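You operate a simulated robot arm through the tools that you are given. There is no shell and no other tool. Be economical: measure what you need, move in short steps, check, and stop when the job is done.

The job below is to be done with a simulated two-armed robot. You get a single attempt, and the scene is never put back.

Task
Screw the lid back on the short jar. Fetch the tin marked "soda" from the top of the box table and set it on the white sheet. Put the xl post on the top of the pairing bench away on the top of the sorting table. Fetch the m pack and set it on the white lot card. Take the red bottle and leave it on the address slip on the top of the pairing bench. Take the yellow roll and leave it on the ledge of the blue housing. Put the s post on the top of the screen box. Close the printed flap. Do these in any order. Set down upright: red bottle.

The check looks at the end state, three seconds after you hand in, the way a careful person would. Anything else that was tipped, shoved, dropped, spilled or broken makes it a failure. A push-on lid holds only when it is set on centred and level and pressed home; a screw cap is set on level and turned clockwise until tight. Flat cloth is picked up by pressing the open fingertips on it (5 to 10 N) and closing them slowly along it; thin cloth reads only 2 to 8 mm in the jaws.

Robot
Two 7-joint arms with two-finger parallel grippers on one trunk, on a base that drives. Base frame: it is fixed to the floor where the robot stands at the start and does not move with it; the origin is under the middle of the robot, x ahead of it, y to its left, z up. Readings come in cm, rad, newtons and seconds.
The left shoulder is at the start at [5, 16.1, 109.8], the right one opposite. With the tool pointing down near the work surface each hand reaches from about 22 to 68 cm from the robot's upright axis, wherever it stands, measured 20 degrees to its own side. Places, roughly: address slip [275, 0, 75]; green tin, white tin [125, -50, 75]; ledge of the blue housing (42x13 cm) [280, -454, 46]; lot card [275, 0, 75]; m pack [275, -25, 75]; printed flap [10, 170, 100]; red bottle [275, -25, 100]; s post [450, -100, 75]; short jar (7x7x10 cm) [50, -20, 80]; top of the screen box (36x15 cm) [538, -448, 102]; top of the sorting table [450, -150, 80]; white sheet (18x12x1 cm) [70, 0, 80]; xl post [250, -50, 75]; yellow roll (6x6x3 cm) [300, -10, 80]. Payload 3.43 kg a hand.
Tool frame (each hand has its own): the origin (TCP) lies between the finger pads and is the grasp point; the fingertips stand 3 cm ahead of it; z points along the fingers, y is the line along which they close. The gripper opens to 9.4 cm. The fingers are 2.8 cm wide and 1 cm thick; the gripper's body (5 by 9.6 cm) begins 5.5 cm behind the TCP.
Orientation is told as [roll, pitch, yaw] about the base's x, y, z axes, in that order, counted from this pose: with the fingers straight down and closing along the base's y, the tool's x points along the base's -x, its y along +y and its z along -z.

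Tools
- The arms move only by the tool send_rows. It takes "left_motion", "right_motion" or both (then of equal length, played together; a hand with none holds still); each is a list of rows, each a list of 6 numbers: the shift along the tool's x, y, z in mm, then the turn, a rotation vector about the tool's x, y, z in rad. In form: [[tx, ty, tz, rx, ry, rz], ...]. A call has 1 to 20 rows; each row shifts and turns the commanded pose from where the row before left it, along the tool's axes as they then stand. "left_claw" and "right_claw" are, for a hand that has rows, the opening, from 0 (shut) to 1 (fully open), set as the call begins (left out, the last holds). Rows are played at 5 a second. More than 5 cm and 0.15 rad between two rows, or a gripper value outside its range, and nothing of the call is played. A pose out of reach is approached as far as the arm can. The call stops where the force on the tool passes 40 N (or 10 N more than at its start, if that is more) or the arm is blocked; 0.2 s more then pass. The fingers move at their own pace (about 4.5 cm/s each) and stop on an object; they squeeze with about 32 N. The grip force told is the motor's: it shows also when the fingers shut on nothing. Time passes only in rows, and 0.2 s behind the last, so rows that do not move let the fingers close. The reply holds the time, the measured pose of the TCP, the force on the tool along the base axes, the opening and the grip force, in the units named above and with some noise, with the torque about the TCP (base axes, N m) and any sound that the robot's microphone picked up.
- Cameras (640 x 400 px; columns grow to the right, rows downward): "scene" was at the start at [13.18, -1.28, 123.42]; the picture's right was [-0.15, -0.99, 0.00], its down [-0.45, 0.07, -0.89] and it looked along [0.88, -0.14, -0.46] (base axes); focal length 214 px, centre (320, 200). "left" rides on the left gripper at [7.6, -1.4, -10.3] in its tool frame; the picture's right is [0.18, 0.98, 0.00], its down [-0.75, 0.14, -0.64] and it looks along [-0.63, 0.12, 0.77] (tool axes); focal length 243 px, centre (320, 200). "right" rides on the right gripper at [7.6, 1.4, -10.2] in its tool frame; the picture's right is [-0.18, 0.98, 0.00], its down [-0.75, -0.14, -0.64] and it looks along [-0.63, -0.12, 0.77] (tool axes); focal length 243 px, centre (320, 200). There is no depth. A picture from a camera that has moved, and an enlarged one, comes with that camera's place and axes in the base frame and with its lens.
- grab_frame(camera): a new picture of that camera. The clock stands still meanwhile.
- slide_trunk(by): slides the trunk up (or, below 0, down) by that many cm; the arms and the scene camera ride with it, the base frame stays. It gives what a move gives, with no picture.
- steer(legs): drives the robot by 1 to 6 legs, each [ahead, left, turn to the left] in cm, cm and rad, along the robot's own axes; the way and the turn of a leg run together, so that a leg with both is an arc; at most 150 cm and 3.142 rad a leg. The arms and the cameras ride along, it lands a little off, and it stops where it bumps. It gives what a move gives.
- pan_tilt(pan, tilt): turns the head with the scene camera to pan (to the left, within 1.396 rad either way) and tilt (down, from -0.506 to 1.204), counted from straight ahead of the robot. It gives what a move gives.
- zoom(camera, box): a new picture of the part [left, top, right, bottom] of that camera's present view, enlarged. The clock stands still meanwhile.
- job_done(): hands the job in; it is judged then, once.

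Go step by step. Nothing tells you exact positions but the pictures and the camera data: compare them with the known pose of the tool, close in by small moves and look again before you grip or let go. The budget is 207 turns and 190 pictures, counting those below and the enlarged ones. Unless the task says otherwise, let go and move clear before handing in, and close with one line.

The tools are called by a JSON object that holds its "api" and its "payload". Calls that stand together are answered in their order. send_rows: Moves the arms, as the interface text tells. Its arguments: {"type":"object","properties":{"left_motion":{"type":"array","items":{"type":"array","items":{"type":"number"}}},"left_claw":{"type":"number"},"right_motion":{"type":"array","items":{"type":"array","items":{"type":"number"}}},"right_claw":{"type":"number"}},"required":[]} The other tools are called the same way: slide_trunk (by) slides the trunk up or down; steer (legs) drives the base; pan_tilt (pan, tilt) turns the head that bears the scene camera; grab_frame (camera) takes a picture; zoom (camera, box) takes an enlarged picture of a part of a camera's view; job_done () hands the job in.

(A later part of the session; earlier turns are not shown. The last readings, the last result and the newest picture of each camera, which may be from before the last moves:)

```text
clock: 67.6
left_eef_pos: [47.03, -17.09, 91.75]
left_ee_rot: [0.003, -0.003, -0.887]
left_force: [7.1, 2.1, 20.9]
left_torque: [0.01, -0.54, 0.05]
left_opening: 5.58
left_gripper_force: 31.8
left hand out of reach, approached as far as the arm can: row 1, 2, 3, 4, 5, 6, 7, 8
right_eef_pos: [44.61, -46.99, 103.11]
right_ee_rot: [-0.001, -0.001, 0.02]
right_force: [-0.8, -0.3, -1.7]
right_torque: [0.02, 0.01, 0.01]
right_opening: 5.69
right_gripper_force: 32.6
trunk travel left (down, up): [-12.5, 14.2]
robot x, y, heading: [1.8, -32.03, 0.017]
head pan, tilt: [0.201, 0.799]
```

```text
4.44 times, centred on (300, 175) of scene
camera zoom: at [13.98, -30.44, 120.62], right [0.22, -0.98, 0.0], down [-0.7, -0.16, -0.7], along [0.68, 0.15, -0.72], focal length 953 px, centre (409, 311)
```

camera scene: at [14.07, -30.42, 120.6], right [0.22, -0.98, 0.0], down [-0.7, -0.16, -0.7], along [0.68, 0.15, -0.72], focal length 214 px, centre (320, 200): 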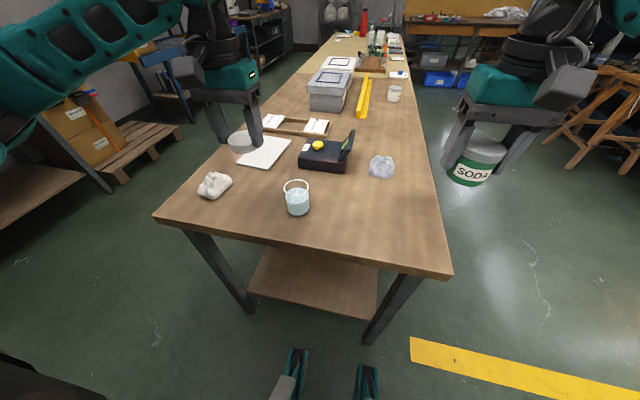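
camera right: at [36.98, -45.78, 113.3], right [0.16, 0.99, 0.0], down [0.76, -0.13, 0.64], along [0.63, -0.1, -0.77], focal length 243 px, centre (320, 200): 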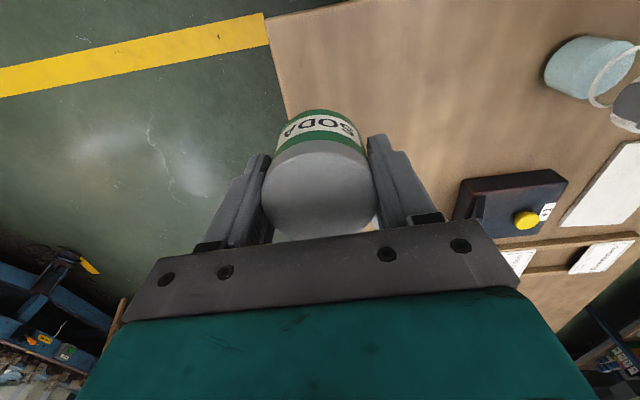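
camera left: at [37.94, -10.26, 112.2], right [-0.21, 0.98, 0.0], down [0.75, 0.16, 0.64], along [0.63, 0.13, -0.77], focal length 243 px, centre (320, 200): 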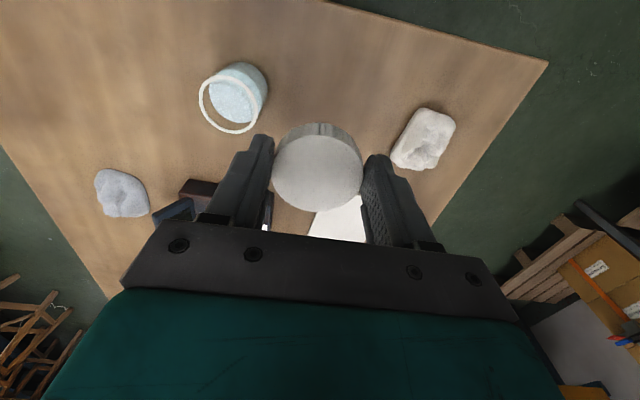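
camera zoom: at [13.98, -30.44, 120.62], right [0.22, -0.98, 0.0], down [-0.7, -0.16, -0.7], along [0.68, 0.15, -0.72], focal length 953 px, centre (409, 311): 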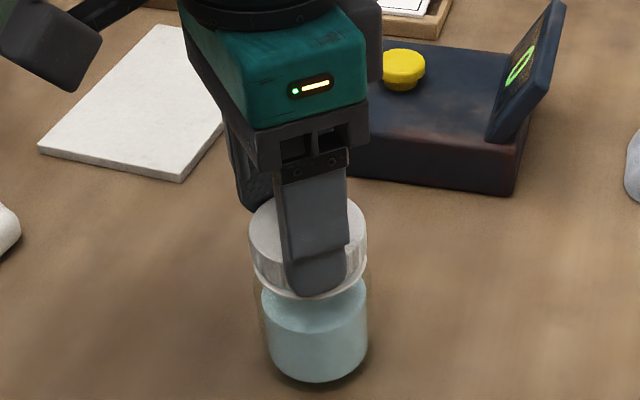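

The wrist is at its limit. Release, turn back counter-clockwise with open fingers, and regrip.

{"api": "send_rows", "payload": {"left_motion": [[0, 0, -1.5, 0, 0, 0], [0, 0, 0, 0, 0, 0]]}}

{"api": "send_rows", "payload": {"left_motion": [[0, 0, 0, 0, 0, 0], [0, 0, 0, 0, 0, 0], [0, 0, 0, 0, 0, 0]], "left_claw": 1}}

{"api": "zoom", "payload": {"camera": "left", "box": [220, 50, 420, 220]}}

{"api": "zoom", "payload": {"camera": "scene", "box": [260, 130, 340, 220]}}

```text
clock: 68.2
left_eef_pos: [47.21, -17.04, 91.94]
left_ee_rot: [-0.003, 0.001, -0.89]
left_force: [4.3, 0.7, 7.8]
left_torque: [-0.09, -0.45, 0.07]
left_opening: 5.6
left_gripper_force: 32.0
right_eef_pos: [44.7, -46.97, 103.09]
right_ee_rot: [-0.001, 0.002, 0.02]
right_force: [-1.1, 0.7, -0.4]
right_torque: [0.01, -0.01, -0.03]
right_opening: 5.68
right_gripper_force: 32.1
trunk travel left (down, up): [-12.5, 14.2]
robot x, y, heading: [1.84, -32.36, 0.017]
head pan, tilt: [0.201, 0.799]
```

```text
clock: 69.0
left_eef_pos: [47.2, -17.06, 91.87]
left_ee_rot: [-0.001, -0.001, -0.89]
left_force: [-1.6, 1.0, 0.2]
left_torque: [-0.04, 0.01, -0.02]
left_opening: 9.4
left_gripper_force: 0.0
right_eef_pos: [44.71, -46.99, 103.23]
right_ee_rot: [0.001, 0.0, 0.021]
right_force: [-0.5, -0.6, -1.5]
right_torque: [-0.02, -0.02, 0.02]
right_opening: 5.71
right_gripper_force: 31.8
trunk travel left (down, up): [-12.5, 14.2]
robot x, y, heading: [1.9, -32.14, 0.023]
head pan, tilt: [0.201, 0.799]
```

```text
2.35 times, centred on (320, 135) of left
camera zoom: at [41.32, -12.22, 102.17], right [0.65, 0.76, 0.0], down [0.58, -0.5, 0.64], along [0.49, -0.42, -0.77], focal length 571 px, centre (320, 353)
```

zoom: 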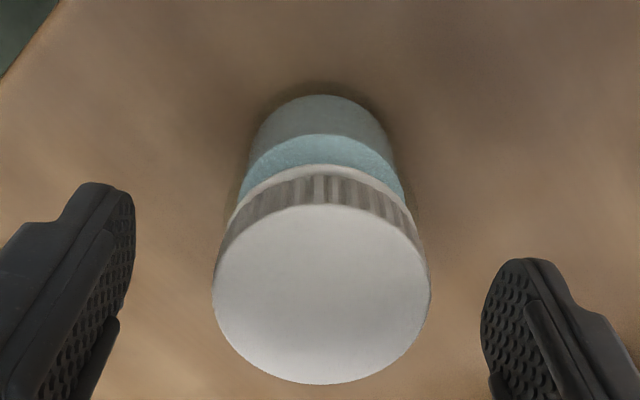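

```text
4.44 times, centred on (300, 175) of scene
camera zoom: at [14.07, -30.41, 120.6], right [0.22, -0.98, 0.0], down [-0.7, -0.16, -0.7], along [0.68, 0.15, -0.72], focal length 953 px, centre (409, 311)
```

zoom: 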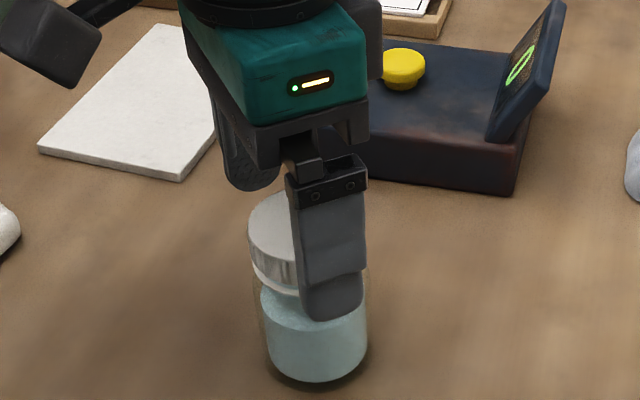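

The lid sits on the rim. Turning back the open hand.

{"api": "send_rows", "payload": {"left_motion": [[0, 1.8, 0, 0, 0, -0.14], [0, 0, 0, 0, 0, -0.14], [0, 0, 0, 0, 0, -0.14], [0, 0, 0, 0, 0, -0.14], [0, 0, 0, 0, 0, -0.14], [0, 0, 0, 0, 0, -0.14], [0, 0, 0, 0, 0, -0.14], [0, 0, 0, 0, 0, -0.14], [0, 0, 0, 0, 0, -0.14], [0, 0, 0, 0, 0, -0.14], [0, 0, 0, 0, 0, -0.14], [0, 0, 0, 0, 0, -0.14], [0, 0, 0, 0, 0, -0.14], [0, 0, 0, 0, 0, -0.14], [0, 0, 0, 0, 0, -0.14], [0, 0, 0, 0, 0, -0.14], [0, 0, 0, 0, 0, -0.14], [0, 0, 0, 0, 0, -0.14]]}}

{"api": "zoom", "payload": {"camera": "left", "box": [220, 50, 420, 220]}}

{"api": "zoom", "payload": {"camera": "scene", "box": [260, 130, 340, 220]}}

```text
clock: 72.8
left_eef_pos: [47.25, -16.97, 91.83]
left_ee_rot: [0.001, -0.001, 1.633]
left_force: [-0.5, -0.4, 0.3]
left_torque: [0.0, -0.02, 0.04]
left_opening: 9.39
left_gripper_force: 0.0
right_eef_pos: [44.76, -47.08, 103.05]
right_ee_rot: [0.0, 0.0, 0.022]
right_force: [0.1, 0.2, -0.3]
right_torque: [0.01, -0.03, -0.01]
right_opening: 5.69
right_gripper_force: 32.0
trunk travel left (down, up): [-12.5, 14.2]
robot x, y, heading: [2.05, -32.43, 0.015]
head pan, tilt: [0.201, 0.799]
```

```text
2.35 times, centred on (320, 135) of left
camera zoom: at [49.2, -24.65, 102.12], right [-0.97, -0.24, 0.0], down [-0.19, 0.74, 0.64], along [-0.16, 0.62, -0.77], focal length 571 px, centre (320, 353)
```

zoom: 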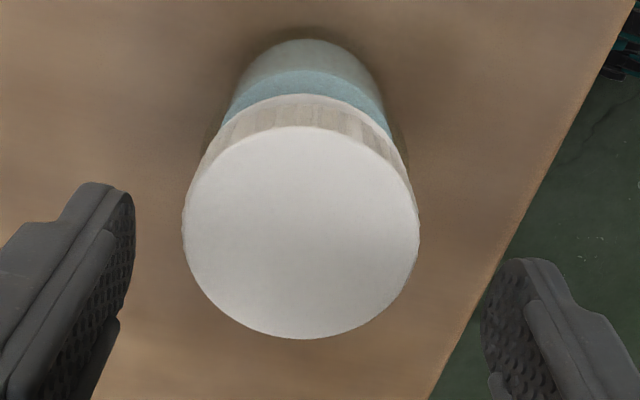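

```text
4.44 times, centred on (300, 175) of scene
camera zoom: at [14.07, -30.41, 120.6], right [0.22, -0.98, 0.0], down [-0.7, -0.16, -0.7], along [0.68, 0.15, -0.72], focal length 953 px, centre (409, 311)
```

zoom: 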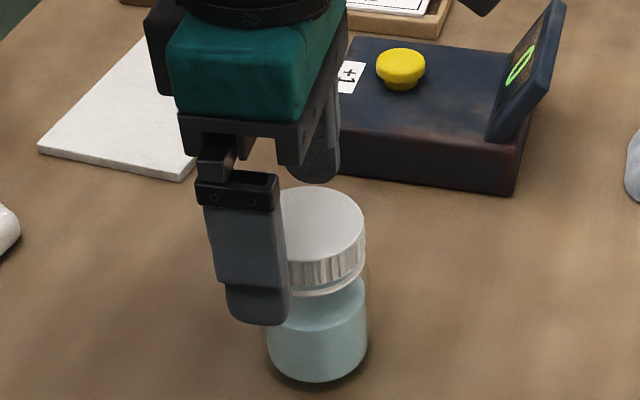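

The lid sits on level; the hand's centre looks about 1 cm off in y. Shift and look again.

{"api": "send_rows", "payload": {"left_motion": [[9, -3, 0, 0, 0, 0], [0, 0, 0, 0, 0, 0]]}}

{"api": "zoom", "payload": {"camera": "left", "box": [220, 50, 420, 220]}}

{"api": "zoom", "payload": {"camera": "scene", "box": [260, 130, 340, 220]}}

```text
clock: 73.4
left_eef_pos: [47.44, -17.81, 91.77]
left_ee_rot: [0.0, 0.0, 1.629]
left_force: [0.2, -0.6, 0.3]
left_torque: [-0.01, 0.01, 0.0]
left_opening: 9.4
left_gripper_force: 0.1
right_eef_pos: [44.64, -46.99, 103.02]
right_ee_rot: [0.001, 0.0, 0.02]
right_force: [-0.3, -0.2, -1.6]
right_torque: [-0.01, 0.03, 0.01]
right_opening: 5.65
right_gripper_force: 32.0
trunk travel left (down, up): [-12.5, 14.2]
robot x, y, heading: [2.15, -32.56, 0.022]
head pan, tilt: [0.201, 0.799]
```

```text
2.35 times, centred on (320, 135) of left
camera zoom: at [49.54, -25.52, 102.04], right [-0.97, -0.24, 0.0], down [-0.19, 0.74, 0.64], along [-0.16, 0.62, -0.77], focal length 571 px, centre (320, 353)
```

zoom: 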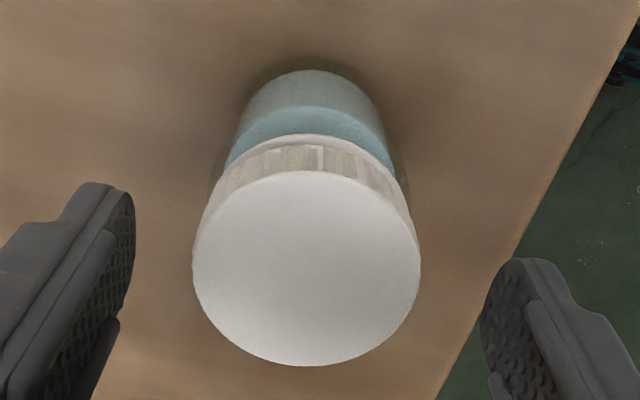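

```text
4.44 times, centred on (300, 175) of scene
camera zoom: at [14.07, -30.41, 120.6], right [0.22, -0.98, 0.0], down [-0.7, -0.16, -0.7], along [0.68, 0.15, -0.72], focal length 953 px, centre (409, 311)
```

zoom: 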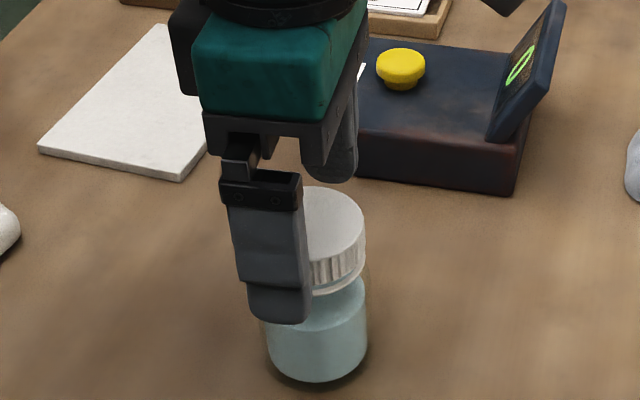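

{"api": "send_rows", "payload": {"left_motion": [[5, -1, 0, 0, 0, 0], [0, 0, 0, 0, 0, 0]]}}

{"api": "send_rows", "payload": {"left_motion": [[0, 0, 0, 0, 0, 0], [0, 0, 0, 0, 0, 0], [0, 0, 0, 0, 0, 0], [0, 0, 0, 0, 0, 0], [0, 0, 0, 0, 0, 0]], "left_claw": 0}}

{"api": "send_rows", "payload": {"left_motion": [[0, 0, 1, 0, 0, 0.14], [0, 0, 0, 0, 0, 0.14], [0, 0, 0, 0, 0, 0.14], [0, 0, 0, 0, 0, 0.14]]}}

{"api": "zoom", "payload": {"camera": "scene", "box": [260, 130, 340, 220]}}

```text
clock: 74.0
left_eef_pos: [47.75, -18.32, 91.76]
left_ee_rot: [-0.001, -0.001, 1.632]
left_force: [-0.5, 0.5, 0.4]
left_torque: [0.01, 0.0, 0.02]
left_opening: 9.38
left_gripper_force: 0.0
right_eef_pos: [44.71, -47.07, 103.12]
right_ee_rot: [-0.001, 0.001, 0.021]
right_force: [-0.1, 0.8, -1.8]
right_torque: [0.0, 0.02, 0.0]
right_opening: 5.66
right_gripper_force: 31.7
trunk travel left (down, up): [-12.5, 14.2]
robot x, y, heading: [2.31, -32.25, 0.023]
head pan, tilt: [0.201, 0.799]
```

```text
clock: 75.2
left_eef_pos: [47.76, -18.32, 91.81]
left_ee_rot: [0.001, 0.001, 1.63]
left_force: [0.9, -0.7, 0.9]
left_torque: [-0.05, -0.05, -0.03]
left_opening: 5.53
left_gripper_force: 32.0
right_eef_pos: [44.86, -47.03, 103.16]
right_ee_rot: [0.001, -0.001, 0.021]
right_force: [-0.7, -0.7, -1.1]
right_torque: [0.0, 0.01, 0.0]
right_opening: 5.7
right_gripper_force: 32.1
trunk travel left (down, up): [-12.5, 14.2]
robot x, y, heading: [2.22, -32.58, 0.022]
head pan, tilt: [0.201, 0.799]
```

```text
clock: 76.2
left_eef_pos: [47.75, -18.29, 91.79]
left_ee_rot: [0.0, 0.0, 1.068]
left_force: [-1.1, -0.3, 1.6]
left_torque: [-0.05, 0.17, -0.02]
left_opening: 5.52
left_gripper_force: 32.2
right_eef_pos: [44.63, -47.03, 103.06]
right_ee_rot: [0.001, 0.0, 0.022]
right_force: [0.5, -0.1, -1.3]
right_torque: [0.02, -0.02, 0.01]
right_opening: 5.67
right_gripper_force: 31.4
trunk travel left (down, up): [-12.5, 14.2]
robot x, y, heading: [2.24, -32.77, 0.021]
head pan, tilt: [0.201, 0.799]
```

```text
4.44 times, centred on (300, 175) of scene
camera zoom: at [14.05, -30.42, 120.6], right [0.22, -0.98, 0.0], down [-0.7, -0.16, -0.7], along [0.68, 0.15, -0.72], focal length 953 px, centre (409, 311)
```

zoom: 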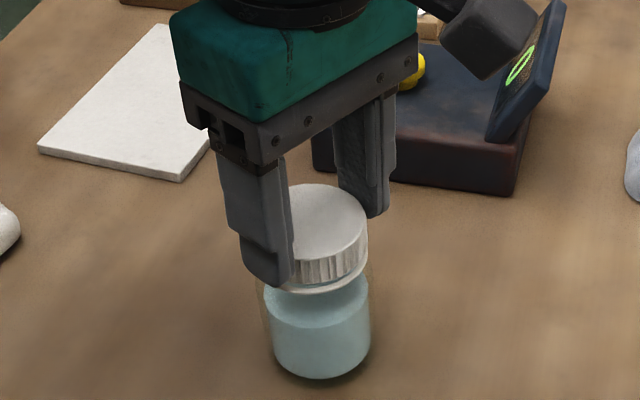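

Forces are calm now. Press lightly and keep turning clockwise.

{"api": "send_rows", "payload": {"left_motion": [[0, 0, 1, 0, 0, 0.14], [0, 0, 0, 0, 0, 0.14], [0, 0, 0, 0, 0, 0.14], [0, 0, 0, 0, 0, 0.14], [0, 0, 0, 0, 0, 0.14]]}}

{"api": "send_rows", "payload": {"left_motion": [[0, 0, 0, 0, 0, 0.14], [0, 0, 0, 0, 0, 0.14], [0, 0, 0, 0, 0, 0.14], [0, 0, 0, 0, 0, 0.14], [0, 0, 0, 0, 0, 0.14]]}}

{"api": "zoom", "payload": {"camera": "scene", "box": [260, 130, 340, 220]}}

```text
clock: 77.4
left_eef_pos: [47.8, -18.38, 91.68]
left_ee_rot: [-0.001, -0.003, 0.369]
left_force: [-1.0, 0.9, 5.0]
left_torque: [0.31, 0.18, 0.01]
left_opening: 5.52
left_gripper_force: 32.1
right_eef_pos: [44.72, -47.04, 103.07]
right_ee_rot: [0.0, -0.001, 0.02]
right_force: [-0.9, 0.6, -0.9]
right_torque: [-0.03, -0.03, 0.04]
right_opening: 5.68
right_gripper_force: 31.9
trunk travel left (down, up): [-12.5, 14.2]
robot x, y, heading: [1.8, -32.51, 0.023]
head pan, tilt: [0.201, 0.799]
```

```text
clock: 78.6
left_eef_pos: [47.77, -18.27, 91.73]
left_ee_rot: [0.001, -0.004, -0.332]
left_force: [0.8, 2.3, 6.9]
left_torque: [0.45, -0.15, 0.03]
left_opening: 5.52
left_gripper_force: 32.4
right_eef_pos: [44.71, -47.08, 102.98]
right_ee_rot: [0.0, 0.0, 0.02]
right_force: [0.2, -0.4, -2.0]
right_torque: [0.01, 0.0, 0.01]
right_opening: 5.73
right_gripper_force: 32.1
trunk travel left (down, up): [-12.5, 14.2]
robot x, y, heading: [1.99, -32.26, 0.023]
head pan, tilt: [0.201, 0.799]
```

```text
4.44 times, centred on (300, 175) of scene
camera zoom: at [14.03, -30.4, 120.61], right [0.22, -0.98, 0.0], down [-0.7, -0.16, -0.7], along [0.68, 0.15, -0.72], focal length 953 px, centre (409, 311)
```

zoom: 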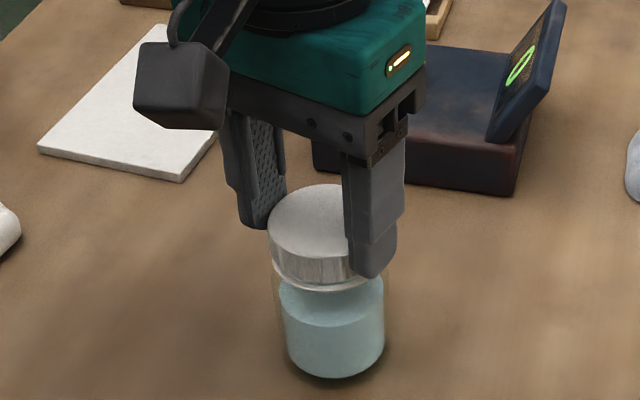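

The lid was gripped off its centre along the finger width, so turning drags the jar. I'll release, shift the hand about 7 mm forward so that it pivots on the jar axis, and look.

{"api": "send_rows", "payload": {"left_motion": [[0, 0, -1.5, 0, 0, 0], [0, 0, 0, 0, 0, 0], [0, 0, 0, 0, 0, 0]], "left_claw": 1}}

{"api": "zoom", "payload": {"camera": "left", "box": [220, 50, 420, 220]}}

{"api": "send_rows", "payload": {"left_motion": [[-7.5, 0, 0, 0, 0, -0.1], [0, 0, 0, 0, 0, -0.14], [0, 0, 0, 0, 0, -0.14], [0, 0, 0, 0, 0, -0.14], [0, 0, 0, 0, 0, -0.14], [0, 0, 0, 0, 0, -0.14], [0, 0, 0, 0, 0, -0.14], [0, 0, 0, 0, 0, -0.14], [0, 0, 0, 0, 0, -0.14], [0, 0, 0, 0, 0, -0.14], [0, 0, 0, 0, 0, -0.14], [0, 0, 0, 0, 0, -0.14], [0, 0, 0, 0, 0, -0.14], [0, 0, 0, 0, 0, -0.14], [0, 0, 0, 0, 0, -0.14], [0, 0, 0, 0, 0, -0.14]]}}

{"api": "zoom", "payload": {"camera": "left", "box": [220, 50, 420, 220]}}

{"api": "zoom", "payload": {"camera": "scene", "box": [260, 130, 340, 220]}}

```text
clock: 79.4
left_eef_pos: [47.79, -18.38, 91.72]
left_ee_rot: [0.0, -0.001, -0.33]
left_force: [-0.9, 0.4, 0.1]
left_torque: [0.01, 0.0, 0.0]
left_opening: 9.38
left_gripper_force: 0.2
right_eef_pos: [44.77, -47.02, 103.12]
right_ee_rot: [0.002, 0.002, 0.021]
right_force: [-0.9, 0.5, -1.4]
right_torque: [0.0, 0.0, 0.02]
right_opening: 5.69
right_gripper_force: 31.7
trunk travel left (down, up): [-12.5, 14.2]
robot x, y, heading: [2.01, -31.82, 0.025]
head pan, tilt: [0.201, 0.799]
```

```text
2.35 times, centred on (320, 135) of left
camera zoom: at [40.15, -17.33, 101.97], right [0.14, 0.99, 0.0], down [0.76, -0.11, 0.64], along [0.64, -0.09, -0.77], focal length 571 px, centre (320, 353)
```

zoom: 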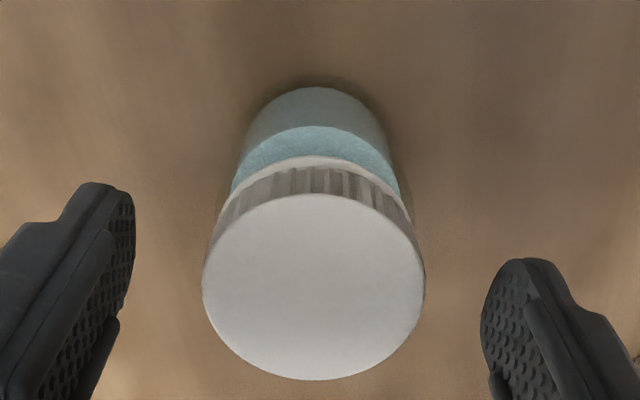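

```text
clock: 82.8
left_eef_pos: [48.5, -18.5, 91.85]
left_ee_rot: [0.0, 0.002, 1.875]
left_force: [-0.3, 0.4, 0.8]
left_torque: [0.0, 0.01, 0.0]
left_opening: 9.41
left_gripper_force: 0.1
right_eef_pos: [44.81, -46.88, 103.03]
right_ee_rot: [0.0, 0.0, 0.021]
right_force: [-0.7, -0.7, -0.3]
right_torque: [0.01, 0.0, -0.01]
right_opening: 5.69
right_gripper_force: 31.9
trunk travel left (down, up): [-12.5, 14.2]
robot x, y, heading: [2.17, -32.64, 0.019]
head pan, tilt: [0.201, 0.799]
```

```text
2.35 times, centred on (320, 135) of left
camera zoom: at [52.17, -25.54, 102.04], right [-0.88, -0.47, 0.0], down [-0.36, 0.68, 0.64], along [-0.3, 0.57, -0.77], focal length 571 px, centre (320, 353)
```

zoom: 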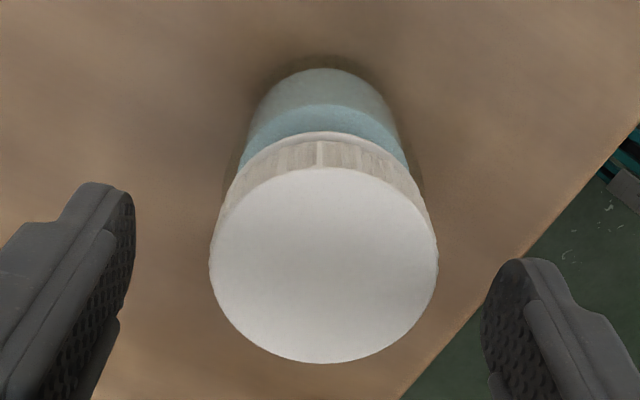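

```text
4.44 times, centred on (300, 175) of scene
camera zoom: at [14.07, -30.41, 120.6], right [0.22, -0.98, 0.0], down [-0.7, -0.16, -0.7], along [0.68, 0.15, -0.72], focal length 953 px, centre (409, 311)
```

zoom: 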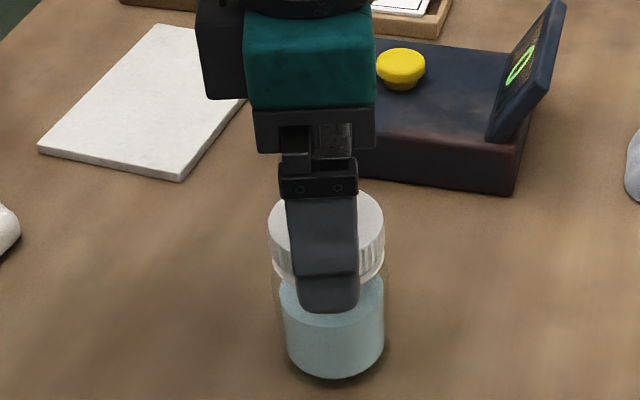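

The hand now pivots close to the jar axis. Grip and turn again with a light press.

{"api": "send_rows", "payload": {"left_motion": [[0, 2, 0, 0, 0, 0], [0, 0, 0, 0, 0, 0]]}}

{"api": "send_rows", "payload": {"left_motion": [[0, 0, 0, 0, 0, 0], [0, 0, 0, 0, 0, 0], [0, 0, 0, 0, 0, 0], [0, 0, 0, 0, 0, 0], [0, 0, 0, 0, 0, 0]], "left_claw": 0}}

{"api": "send_rows", "payload": {"left_motion": [[0, 0, 2, 0, 0, 0], [0, 0, 0, 0, 0, 0.14], [0, 0, 0, 0, 0, 0.14], [0, 0, 0, 0, 0, 0.14], [0, 0, 0, 0, 0, 0.14], [0, 0, 0, 0, 0, 0.14], [0, 0, 0, 0, 0, 0.14], [0, 0, 0, 0, 0, 0.14], [0, 0, 0, 0, 0, 0.14]]}}

{"api": "zoom", "payload": {"camera": "scene", "box": [260, 130, 340, 220]}}

```text
clock: 83.4
left_eef_pos: [48.28, -18.55, 91.8]
left_ee_rot: [-0.001, 0.0, 1.871]
left_force: [-0.2, -0.1, -0.5]
left_torque: [0.01, 0.01, 0.0]
left_opening: 9.43
left_gripper_force: 0.1
right_eef_pos: [44.88, -47.01, 103.09]
right_ee_rot: [-0.001, 0.0, 0.02]
right_force: [0.2, 1.1, -1.3]
right_torque: [-0.01, -0.03, 0.01]
right_opening: 5.67
right_gripper_force: 31.8
trunk travel left (down, up): [-12.5, 14.2]
robot x, y, heading: [1.43, -32.11, 0.022]
head pan, tilt: [0.201, 0.799]
```

```text
clock: 84.6
left_eef_pos: [48.31, -18.59, 91.74]
left_ee_rot: [0.0, 0.0, 1.87]
left_force: [0.6, 0.7, 1.0]
left_torque: [0.03, 0.0, -0.03]
left_opening: 5.52
left_gripper_force: 32.0
right_eef_pos: [44.74, -47.01, 103.16]
right_ee_rot: [0.0, -0.001, 0.023]
right_force: [-0.2, 0.2, -0.9]
right_torque: [-0.01, -0.01, 0.01]
right_opening: 5.68
right_gripper_force: 31.4
trunk travel left (down, up): [-12.5, 14.2]
robot x, y, heading: [1.71, -32.51, 0.025]
head pan, tilt: [0.201, 0.799]
```

```text
clock: 86.6
left_eef_pos: [48.23, -18.75, 91.73]
left_ee_rot: [0.0, 0.0, 0.746]
left_force: [2.3, -2.0, 10.3]
left_torque: [-0.08, 0.03, 0.02]
left_opening: 5.51
left_gripper_force: 31.8
right_eef_pos: [44.65, -47.05, 103.11]
right_ee_rot: [0.001, -0.001, 0.022]
right_force: [0.8, 0.2, -1.9]
right_torque: [0.01, -0.03, -0.01]
right_opening: 5.7
right_gripper_force: 31.2
trunk travel left (down, up): [-12.5, 14.2]
robot x, y, heading: [2.03, -32.41, 0.025]
head pan, tilt: [0.201, 0.799]
```

```text
4.44 times, centred on (300, 175) of scene
camera zoom: at [14.02, -30.45, 120.61], right [0.22, -0.98, 0.0], down [-0.7, -0.16, -0.7], along [0.68, 0.15, -0.72], focal length 953 px, centre (409, 311)
```

zoom: 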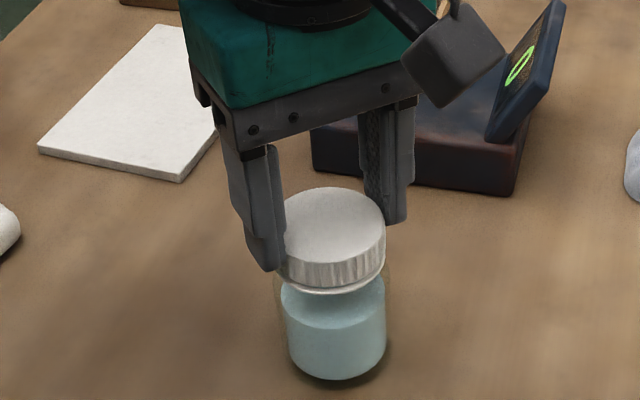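

No sideways drag now. Keep turning with a firmer press and see whether it tightens.

{"api": "send_rows", "payload": {"left_motion": [[0, 0, 1, 0, 0, 0.14], [0, 0, 1, 0, 0, 0.14], [0, 0, 0, 0, 0, 0.14], [0, 0, 0, 0, 0, 0.14], [0, 0, 0, 0, 0, 0.14], [0, 0, 0, 0, 0, 0.14]]}}

{"api": "send_rows", "payload": {"left_motion": [[0, 0, 0, 0, 0, 0.14], [0, 0, 0, 0, 0, 0.14], [0, 0, 0, 0, 0, 0.14], [0, 0, 0, 0, 0, 0.14]]}}

{"api": "zoom", "payload": {"camera": "scene", "box": [260, 130, 340, 220]}}

```text
clock: 88.0
left_eef_pos: [48.14, -18.69, 91.58]
left_ee_rot: [0.002, -0.003, -0.091]
left_force: [2.2, 0.7, 21.0]
left_torque: [0.23, -0.12, 0.03]
left_opening: 5.55
left_gripper_force: 31.8
right_eef_pos: [44.64, -47.13, 103.13]
right_ee_rot: [0.0, -0.001, 0.02]
right_force: [-0.3, 0.1, -1.0]
right_torque: [0.0, 0.0, 0.02]
right_opening: 5.7
right_gripper_force: 32.0
trunk travel left (down, up): [-12.5, 14.2]
robot x, y, heading: [2.13, -32.31, 0.02]
head pan, tilt: [0.201, 0.799]
```

```text
clock: 89.0
left_eef_pos: [48.19, -18.61, 91.64]
left_ee_rot: [-0.001, -0.002, -0.653]
left_force: [4.3, -2.0, 16.0]
left_torque: [-0.09, -0.35, -0.02]
left_opening: 5.51
left_gripper_force: 32.1
right_eef_pos: [44.6, -47.04, 103.11]
right_ee_rot: [0.002, -0.002, 0.021]
right_force: [0.6, -0.3, -1.7]
right_torque: [-0.02, -0.01, -0.01]
right_opening: 5.67
right_gripper_force: 32.2
trunk travel left (down, up): [-12.5, 14.2]
robot x, y, heading: [2.15, -32.22, 0.02]
head pan, tilt: [0.201, 0.799]
```

```text
4.44 times, centred on (300, 175) of scene
camera zoom: at [14.0, -30.47, 120.61], right [0.22, -0.98, 0.0], down [-0.7, -0.16, -0.7], along [0.68, 0.15, -0.72], focal length 953 px, centre (409, 311)
```

zoom: 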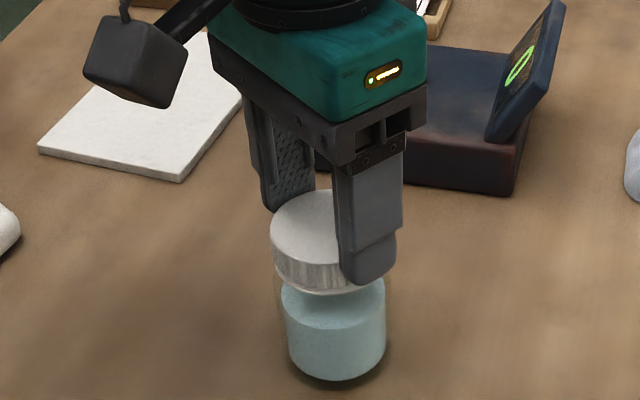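

Test engagement: raise the lid gently by 6 mm and see whether the jar follows.

{"api": "send_rows", "payload": {"left_motion": [[0, 0, -4, 0, 0, 0], [0, 0, -3, 0, 0, 0], [0, 0, -3, 0, 0, 0], [0, 0, 0, 0, 0, 0]]}}

{"api": "zoom", "payload": {"camera": "scene", "box": [260, 130, 340, 220]}}

{"api": "zoom", "payload": {"camera": "left", "box": [220, 50, 420, 220]}}

```text
clock: 90.0
left_eef_pos: [48.18, -18.53, 92.3]
left_ee_rot: [0.0, 0.002, -0.65]
left_force: [0.3, -0.6, -2.2]
left_torque: [0.01, 0.04, -0.03]
left_opening: 5.5
left_gripper_force: 31.7
right_eef_pos: [44.76, -46.99, 103.07]
right_ee_rot: [0.0, 0.001, 0.02]
right_force: [0.1, -0.8, -1.1]
right_torque: [0.05, -0.02, 0.01]
right_opening: 5.71
right_gripper_force: 32.3
trunk travel left (down, up): [-12.5, 14.2]
robot x, y, heading: [1.99, -32.12, 0.021]
head pan, tilt: [0.201, 0.799]
```

```text
4.44 times, centred on (300, 175) of scene
camera zoom: at [14.08, -30.41, 120.6], right [0.22, -0.98, 0.0], down [-0.7, -0.16, -0.7], along [0.68, 0.15, -0.72], focal length 953 px, centre (409, 311)
```

zoom: 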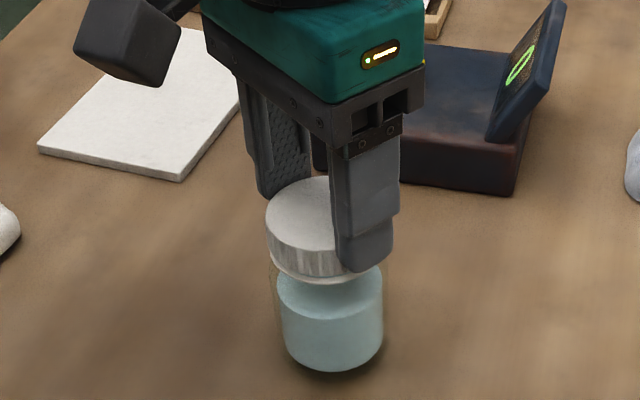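

```text
2.35 times, centred on (320, 135) of left
camera zoom: at [41.34, -15.21, 102.6], right [0.45, 0.89, 0.0], down [0.69, -0.34, 0.64], along [0.57, -0.29, -0.77], focal length 571 px, centre (320, 353)
```

zoom: 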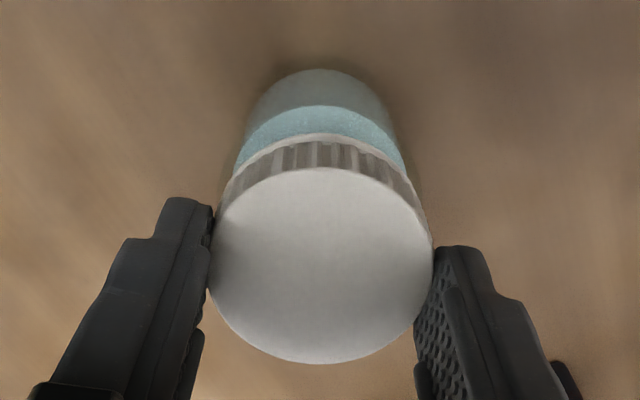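

The jar came up with the lid, so the threads are engaged. Set it down, release, then place the tin so the right hand can hold the jar for final tightening.

{"api": "send_rows", "payload": {"left_motion": [[0, 0, 4, 0, 0, 0], [0, 0, 3, 0, 0, 0], [0, 0, 0, 0, 0, 0]]}}

{"api": "send_rows", "payload": {"left_motion": [[0, 0, 0, 0, 0, 0], [0, 0, 0, 0, 0, 0], [0, 0, 0, 0, 0, 0], [0, 0, -30, 0, 0, 0], [0, 0, -40, 0, 0, 0.1], [0, 0, -40, 0, 0, -0.14], [0, 0, -40, 0, 0, -0.14], [0, 0, 0, 0, 0, -0.14], [0, 0, 0, 0, 0, -0.14], [0, 0, 0, 0, 0, -0.14]], "left_claw": 1}}

{"api": "zoom", "payload": {"camera": "scene", "box": [260, 130, 340, 220]}}

```text
clock: 90.8
left_eef_pos: [48.2, -18.49, 91.67]
left_ee_rot: [0.0, 0.0, -0.649]
left_force: [-0.2, 0.4, -1.7]
left_torque: [0.01, -0.05, 0.02]
left_opening: 5.53
left_gripper_force: 32.4
right_eef_pos: [44.72, -47.02, 103.09]
right_ee_rot: [-0.002, 0.001, 0.02]
right_force: [-0.3, 0.3, -0.6]
right_torque: [-0.01, 0.0, -0.02]
right_opening: 5.71
right_gripper_force: 32.2
trunk travel left (down, up): [-12.5, 14.2]
robot x, y, heading: [1.75, -32.25, 0.018]
head pan, tilt: [0.201, 0.799]
```

```text
clock: 93.0
left_eef_pos: [48.23, -18.63, 106.63]
left_ee_rot: [0.001, 0.0, -0.046]
left_force: [0.0, -0.3, -0.5]
left_torque: [-0.06, -0.01, 0.0]
left_opening: 9.38
left_gripper_force: 0.2
right_eef_pos: [44.7, -47.14, 102.99]
right_ee_rot: [0.0, 0.0, 0.021]
right_force: [0.2, -0.7, 0.1]
right_torque: [-0.01, -0.01, -0.01]
right_opening: 5.69
right_gripper_force: 31.9
trunk travel left (down, up): [-12.5, 14.2]
robot x, y, heading: [2.03, -32.3, 0.02]
head pan, tilt: [0.201, 0.799]
```

```text
4.44 times, centred on (300, 175) of scene
camera zoom: at [14.07, -30.41, 120.6], right [0.22, -0.98, 0.0], down [-0.7, -0.16, -0.7], along [0.68, 0.15, -0.72], focal length 953 px, centre (409, 311)
```

zoom: 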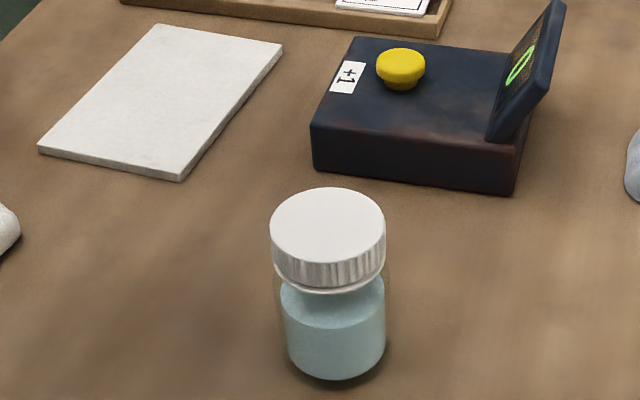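

The lid sits level. Now strafe left to place the tin with the right hand on the sheet.

{"api": "steer", "payload": {"legs": [[0, 48, 0], [3, 0, -0.02]]}}

{"api": "pan_tilt", "payload": {"pan": -0.2, "tilt": 0.75}}

{"api": "grab_frame", "payload": {"camera": "scene"}}

{"api": "grab_frame", "payload": {"camera": "right"}}

```text
clock: 98.2
left_eef_pos: [50.45, 28.6, 106.7]
left_ee_rot: [0.0, -0.002, -0.066]
left_force: [0.5, 0.6, -0.1]
left_torque: [-0.01, 0.04, -0.02]
left_opening: 9.4
left_gripper_force: 0.0
right_eef_pos: [46.57, 0.26, 103.06]
right_ee_rot: [0.001, -0.001, 0.004]
right_force: [-0.6, -0.5, -1.6]
right_torque: [-0.02, 0.04, 0.03]
right_opening: 5.69
right_gripper_force: 32.4
trunk travel left (down, up): [-12.5, 14.2]
robot x, y, heading: [3.66, 15.55, 0.007]
head pan, tilt: [0.201, 0.799]
```

```text
clock: 99.0
left_eef_pos: [50.43, 28.66, 106.65]
left_ee_rot: [0.001, 0.001, -0.066]
left_force: [-0.4, 0.3, 0.4]
left_torque: [0.03, 0.02, 0.02]
left_opening: 9.38
left_gripper_force: 0.0
right_eef_pos: [46.39, 0.19, 102.96]
right_ee_rot: [-0.001, 0.001, 0.003]
right_force: [-0.3, 0.0, -1.0]
right_torque: [-0.04, -0.02, 0.0]
right_opening: 5.66
right_gripper_force: 32.0
trunk travel left (down, up): [-12.5, 14.2]
robot x, y, heading: [3.9, 15.82, 0.002]
head pan, tilt: [-0.201, 0.75]
```

```text
135 pictures are left
camera scene: at [16.25, 14.09, 121.0], right [-0.2, -0.98, 0.0], down [-0.67, 0.13, -0.73], along [0.72, -0.14, -0.68], focal length 214 px, centre (320, 200)
```

scene: 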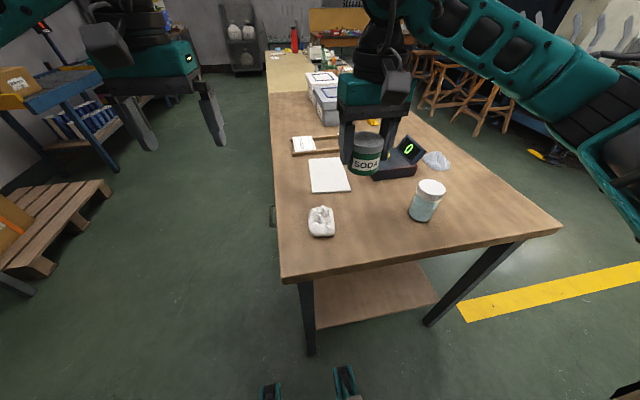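

```text
134 pictures are left
camera right: at [38.65, 1.55, 113.29], right [0.18, 0.98, 0.0], down [0.75, -0.14, 0.64], along [0.63, -0.12, -0.77], focal length 243 px, centre (320, 200)
```

right: 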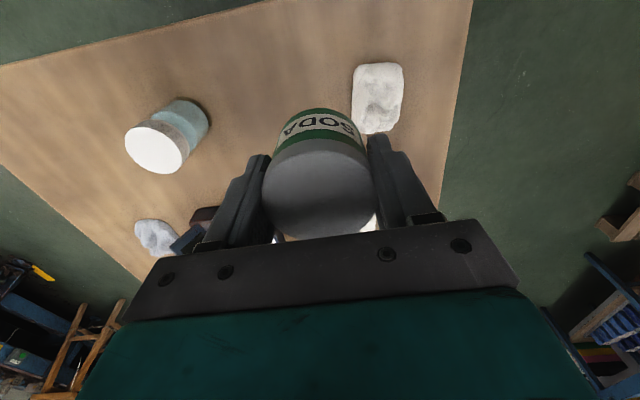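

Sheet centre ≈ (70,1). Moving the tin over it and lowering.

{"api": "send_rows", "payload": {"right_motion": [[-40, 2, 0, 0, 0, 0], [-40, 2, 0, 0, 0, 0], [-40, 2, 0, 0, 0, 0], [-40, 2, 0, 0, 0, 0], [-40, 0, 0, 0, 0, 0], [-10, 0, 40, 0, 0, 0], [0, 0, 40, 0, 0, 0], [0, 0, 40, 0, 0, 0], [0, 0, 35, 0, 0, 0]]}}

{"api": "zoom", "payload": {"camera": "scene", "box": [280, 90, 440, 215]}}

{"api": "grab_frame", "payload": {"camera": "right"}}

```text
clock: 101.0
left_eef_pos: [50.37, 28.44, 106.7]
left_ee_rot: [-0.002, -0.001, -0.065]
left_force: [-0.3, 0.5, 0.2]
left_torque: [0.0, 0.01, 0.0]
left_opening: 9.42
left_gripper_force: 0.0
right_eef_pos: [67.37, 1.05, 87.69]
right_ee_rot: [0.001, 0.0, 0.003]
right_force: [-0.4, 0.6, -0.9]
right_torque: [0.04, -0.01, 0.01]
right_opening: 5.71
right_gripper_force: 32.0
trunk travel left (down, up): [-12.5, 14.2]
robot x, y, heading: [4.17, 15.64, 0.006]
head pan, tilt: [-0.201, 0.75]
```

```text
3.20 times, centred on (360, 152) of scene
camera zoom: at [16.27, 14.08, 121.0], right [-0.2, -0.98, 0.0], down [-0.67, 0.13, -0.73], along [0.72, -0.14, -0.68], focal length 686 px, centre (192, 352)
```

zoom: 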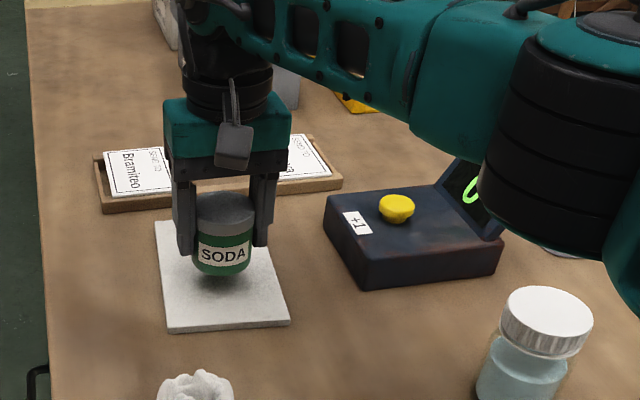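

```text
132 pictures are left
camera right: at [59.61, 2.28, 97.97], right [0.18, 0.98, 0.0], down [0.75, -0.14, 0.64], along [0.63, -0.12, -0.77], focal length 243 px, centre (320, 200)
```

right: 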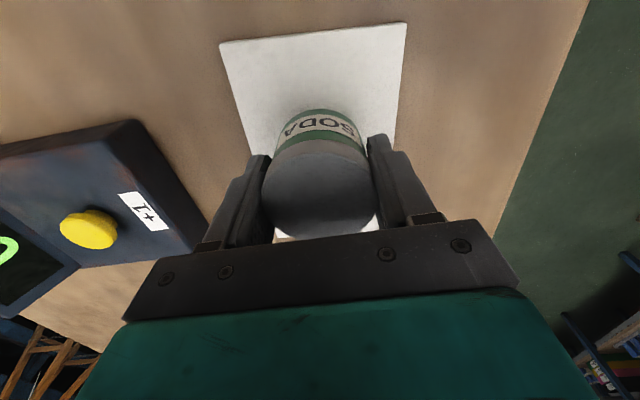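

{"api": "send_rows", "payload": {"right_motion": [[0, 0, 8, 0, 0, 0], [0, 0, 6, 0, 0, 0], [0, 0, 4, 0, 0, 0], [0, 0, 3, 0, 0, 0]]}}

{"api": "zoom", "payload": {"camera": "scene", "box": [300, 120, 370, 200]}}

```text
clock: 102.0
left_eef_pos: [50.42, 28.52, 106.71]
left_ee_rot: [0.0, -0.001, -0.067]
left_force: [0.5, -0.1, -0.5]
left_torque: [0.05, -0.01, -0.01]
left_opening: 9.38
left_gripper_force: 0.1
right_eef_pos: [67.33, 0.98, 85.35]
right_ee_rot: [0.0, 0.001, 0.005]
right_force: [-0.1, -0.1, 0.4]
right_torque: [0.0, 0.0, 0.0]
right_opening: 5.68
right_gripper_force: 32.2
trunk travel left (down, up): [-12.5, 14.2]
robot x, y, heading: [3.83, 15.88, 0.004]
head pan, tilt: [-0.201, 0.75]
```

```text
5.00 times, centred on (335, 160) of scene
camera zoom: at [16.26, 14.08, 121.0], right [-0.2, -0.98, 0.0], down [-0.67, 0.13, -0.73], along [0.72, -0.14, -0.68], focal length 1072 px, centre (245, 400)
```

zoom: 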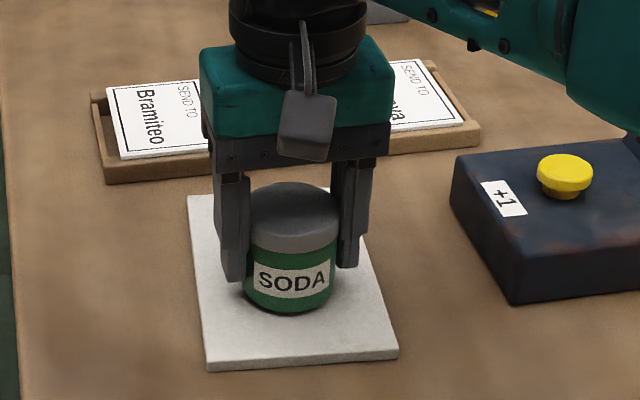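

{"api": "send_rows", "payload": {"right_motion": [[0, 0, 2, 0, 0, 0], [0, 0, 1, 0, 0, 0]]}}

{"api": "send_rows", "payload": {"right_motion": [[0, 0, 0, 0, 0, 0], [0, 0, 0, 0, 0, 0], [0, 0, 0, 0, 0, 0], [0, 0, -30, 0, 0, 0], [0, 0, -40, 0, 0, 0], [0, 0, -45, 0, 0, 0], [20, 0, -40, 0, 0, 0]], "right_claw": 1}}

{"api": "grab_frame", "payload": {"camera": "right"}}

```text
clock: 102.7
left_eef_pos: [50.37, 28.56, 106.7]
left_ee_rot: [-0.001, 0.0, -0.066]
left_force: [0.3, -0.3, -0.5]
left_torque: [0.03, 0.03, -0.01]
left_opening: 9.4
left_gripper_force: 0.1
right_eef_pos: [67.4, 0.93, 85.02]
right_ee_rot: [0.0, -0.001, 0.005]
right_force: [0.5, -0.1, -0.7]
right_torque: [0.02, -0.01, -0.01]
right_opening: 5.67
right_gripper_force: 32.0
trunk travel left (down, up): [-12.5, 14.2]
robot x, y, heading: [3.9, 15.82, 0.003]
head pan, tilt: [-0.201, 0.75]
```

```text
clock: 104.2
left_eef_pos: [50.39, 28.54, 106.69]
left_ee_rot: [0.001, -0.002, -0.066]
left_force: [0.1, 1.0, 0.6]
left_torque: [0.01, 0.0, 0.05]
left_opening: 9.4
left_gripper_force: 0.1
right_eef_pos: [65.44, 1.13, 100.73]
right_ee_rot: [-0.001, -0.001, 0.001]
right_force: [0.5, 0.1, -0.2]
right_torque: [-0.02, -0.03, 0.01]
right_opening: 9.39
right_gripper_force: 0.0
trunk travel left (down, up): [-12.5, 14.2]
robot x, y, heading: [4.03, 15.56, 0.003]
head pan, tilt: [-0.201, 0.75]
```

```text
130 pictures are left
camera right: at [57.63, 2.51, 110.97], right [0.18, 0.98, 0.0], down [0.75, -0.14, 0.64], along [0.63, -0.12, -0.77], focal length 243 px, centre (320, 200)
```

right: 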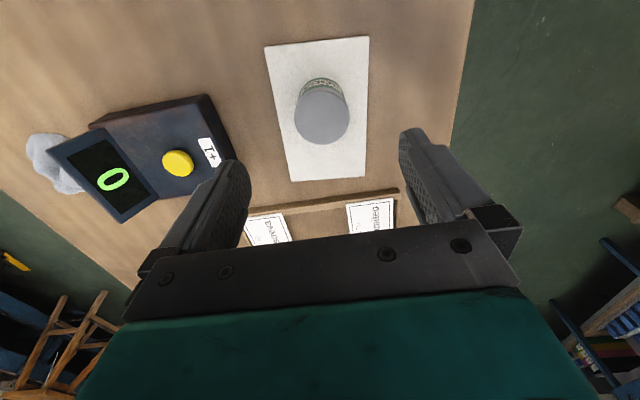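

Tin placed. Next, final tightening: I'll lift the jar a bit by its lid with the left hand, grip its body from the right side with the right hand, and turn. First strafe so the jar is central.

{"api": "steer", "payload": {"legs": [[0, -34, 0]]}}

{"api": "pan_tilt", "payload": {"pan": 0, "tilt": 0.8}}

{"api": "zoom", "payload": {"camera": "scene", "box": [200, 80, 440, 240]}}

{"api": "grab_frame", "payload": {"camera": "left"}}

```text
clock: 107.8
left_eef_pos: [50.47, -4.75, 106.8]
left_ee_rot: [0.0, 0.0, -0.067]
left_force: [0.4, 0.1, 0.1]
left_torque: [0.04, -0.02, 0.01]
left_opening: 9.38
left_gripper_force: 0.2
right_eef_pos: [65.54, -32.26, 100.71]
right_ee_rot: [0.0, -0.001, 0.003]
right_force: [-1.0, 0.0, 0.5]
right_torque: [0.0, 0.0, -0.03]
right_opening: 9.41
right_gripper_force: 0.1
trunk travel left (down, up): [-12.5, 14.2]
robot x, y, heading: [4.58, -18.02, 0.003]
head pan, tilt: [-0.201, 0.75]
```

```text
clock: 108.5
left_eef_pos: [50.4, -4.78, 106.68]
left_ee_rot: [0.0, 0.0, -0.066]
left_force: [0.4, 0.3, -0.3]
left_torque: [0.0, -0.01, 0.0]
left_opening: 9.39
left_gripper_force: 0.1
right_eef_pos: [65.53, -32.18, 100.6]
right_ee_rot: [-0.001, -0.001, 0.005]
right_force: [0.3, 0.1, 0.3]
right_torque: [-0.01, 0.01, -0.02]
right_opening: 9.41
right_gripper_force: 0.1
trunk travel left (down, up): [-12.5, 14.2]
robot x, y, heading: [3.82, -17.88, 0.001]
head pan, tilt: [0.0, 0.799]
```

```text
2.50 times, centred on (320, 160) of scene
camera zoom: at [16.29, -17.62, 120.6], right [0.0, -1.0, 0.0], down [-0.72, 0.0, -0.7], along [0.7, 0.0, -0.72], focal length 536 px, centre (320, 300)
```

zoom: 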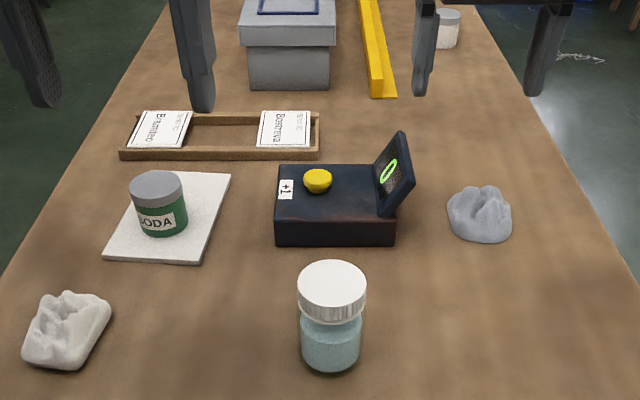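

```text
128 pictures are left
camera left: at [42.91, -5.82, 116.96], right [-0.12, 0.99, 0.0], down [0.76, 0.09, 0.64], along [0.64, 0.08, -0.77], focal length 243 px, centre (320, 200)
```

left: 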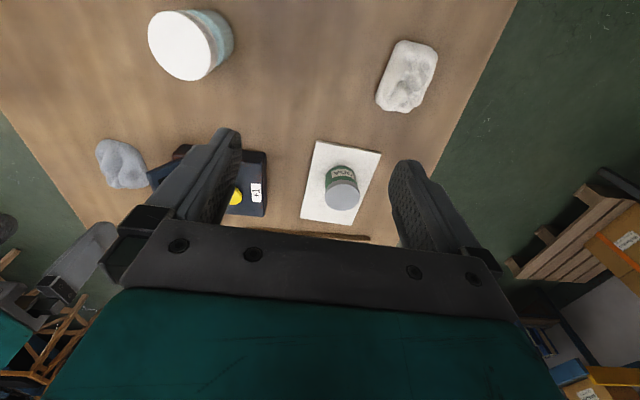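

Bring the left hand over the lid, turned back.

{"api": "send_rows", "payload": {"left_motion": [[3.2, -34.7, 0, 0, 0, 0], [3.2, -34.7, 0, 0, 0, 0], [3.2, -34.7, 0, 0, 0, 0], [3.2, -34.7, 0, 0, 0, 0], [0, 0, 0, 0, 0, -0.145], [0, 0, 0, 0, 0, -0.145], [0, 0, 0, 0, 0, -0.145], [0, 0, 0, 0, 0, -0.145], [0, 0, 0, 0, 0, -0.145], [0, 0, 0, 0, 0, -0.145], [0, 0, 0, 0, 0, -0.145], [0, 0, 0, 0, 0, -0.145], [0, 0, 0, 0, 0, -0.145], [0, 0, 0, 0, 0, -0.145], [0, 0, 0, 0, 0, -0.145], [0, 0, 30, 0, 0, 0], [0, 0, 40, 0, 0, 0], [0, 0, 40, 0, 0, 0]]}}

{"api": "zoom", "payload": {"camera": "left", "box": [220, 50, 420, 220]}}

{"api": "zoom", "payload": {"camera": "scene", "box": [250, 120, 400, 240]}}

```text
clock: 112.3
left_eef_pos: [48.44, -18.35, 95.79]
left_ee_rot: [-0.001, 0.0, 1.529]
left_force: [0.9, -0.4, -0.4]
left_torque: [-0.04, -0.03, 0.01]
left_opening: 9.41
left_gripper_force: 0.0
right_eef_pos: [65.65, -32.13, 100.69]
right_ee_rot: [0.0, -0.001, 0.004]
right_force: [0.3, 0.2, 0.3]
right_torque: [0.03, 0.01, -0.01]
right_opening: 9.41
right_gripper_force: 0.0
trunk travel left (down, up): [-12.5, 14.2]
robot x, y, heading: [4.01, -17.62, 0.004]
head pan, tilt: [0.0, 0.799]
```

```text
2.35 times, centred on (320, 135) of left
camera zoom: at [49.65, -26.21, 106.07], right [-0.99, -0.14, 0.0], down [-0.11, 0.76, 0.64], along [-0.09, 0.63, -0.77], focal length 571 px, centre (320, 353)
```

zoom: 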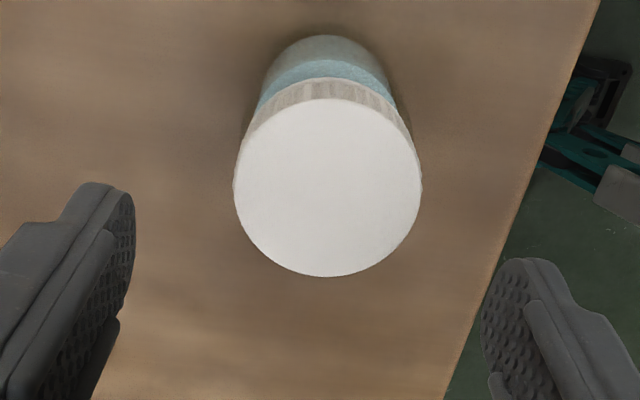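

```text
3.33 times, centred on (325, 180) of scene
camera zoom: at [16.31, -17.61, 120.6], right [0.0, -1.0, 0.0], down [-0.72, 0.0, -0.7], along [0.7, 0.0, -0.72], focal length 715 px, centre (303, 267)
```

zoom: 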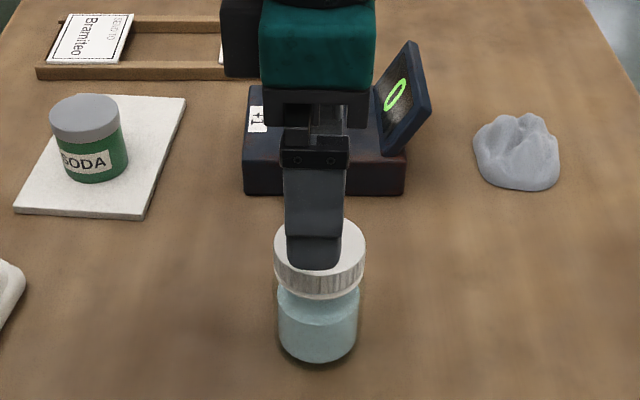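

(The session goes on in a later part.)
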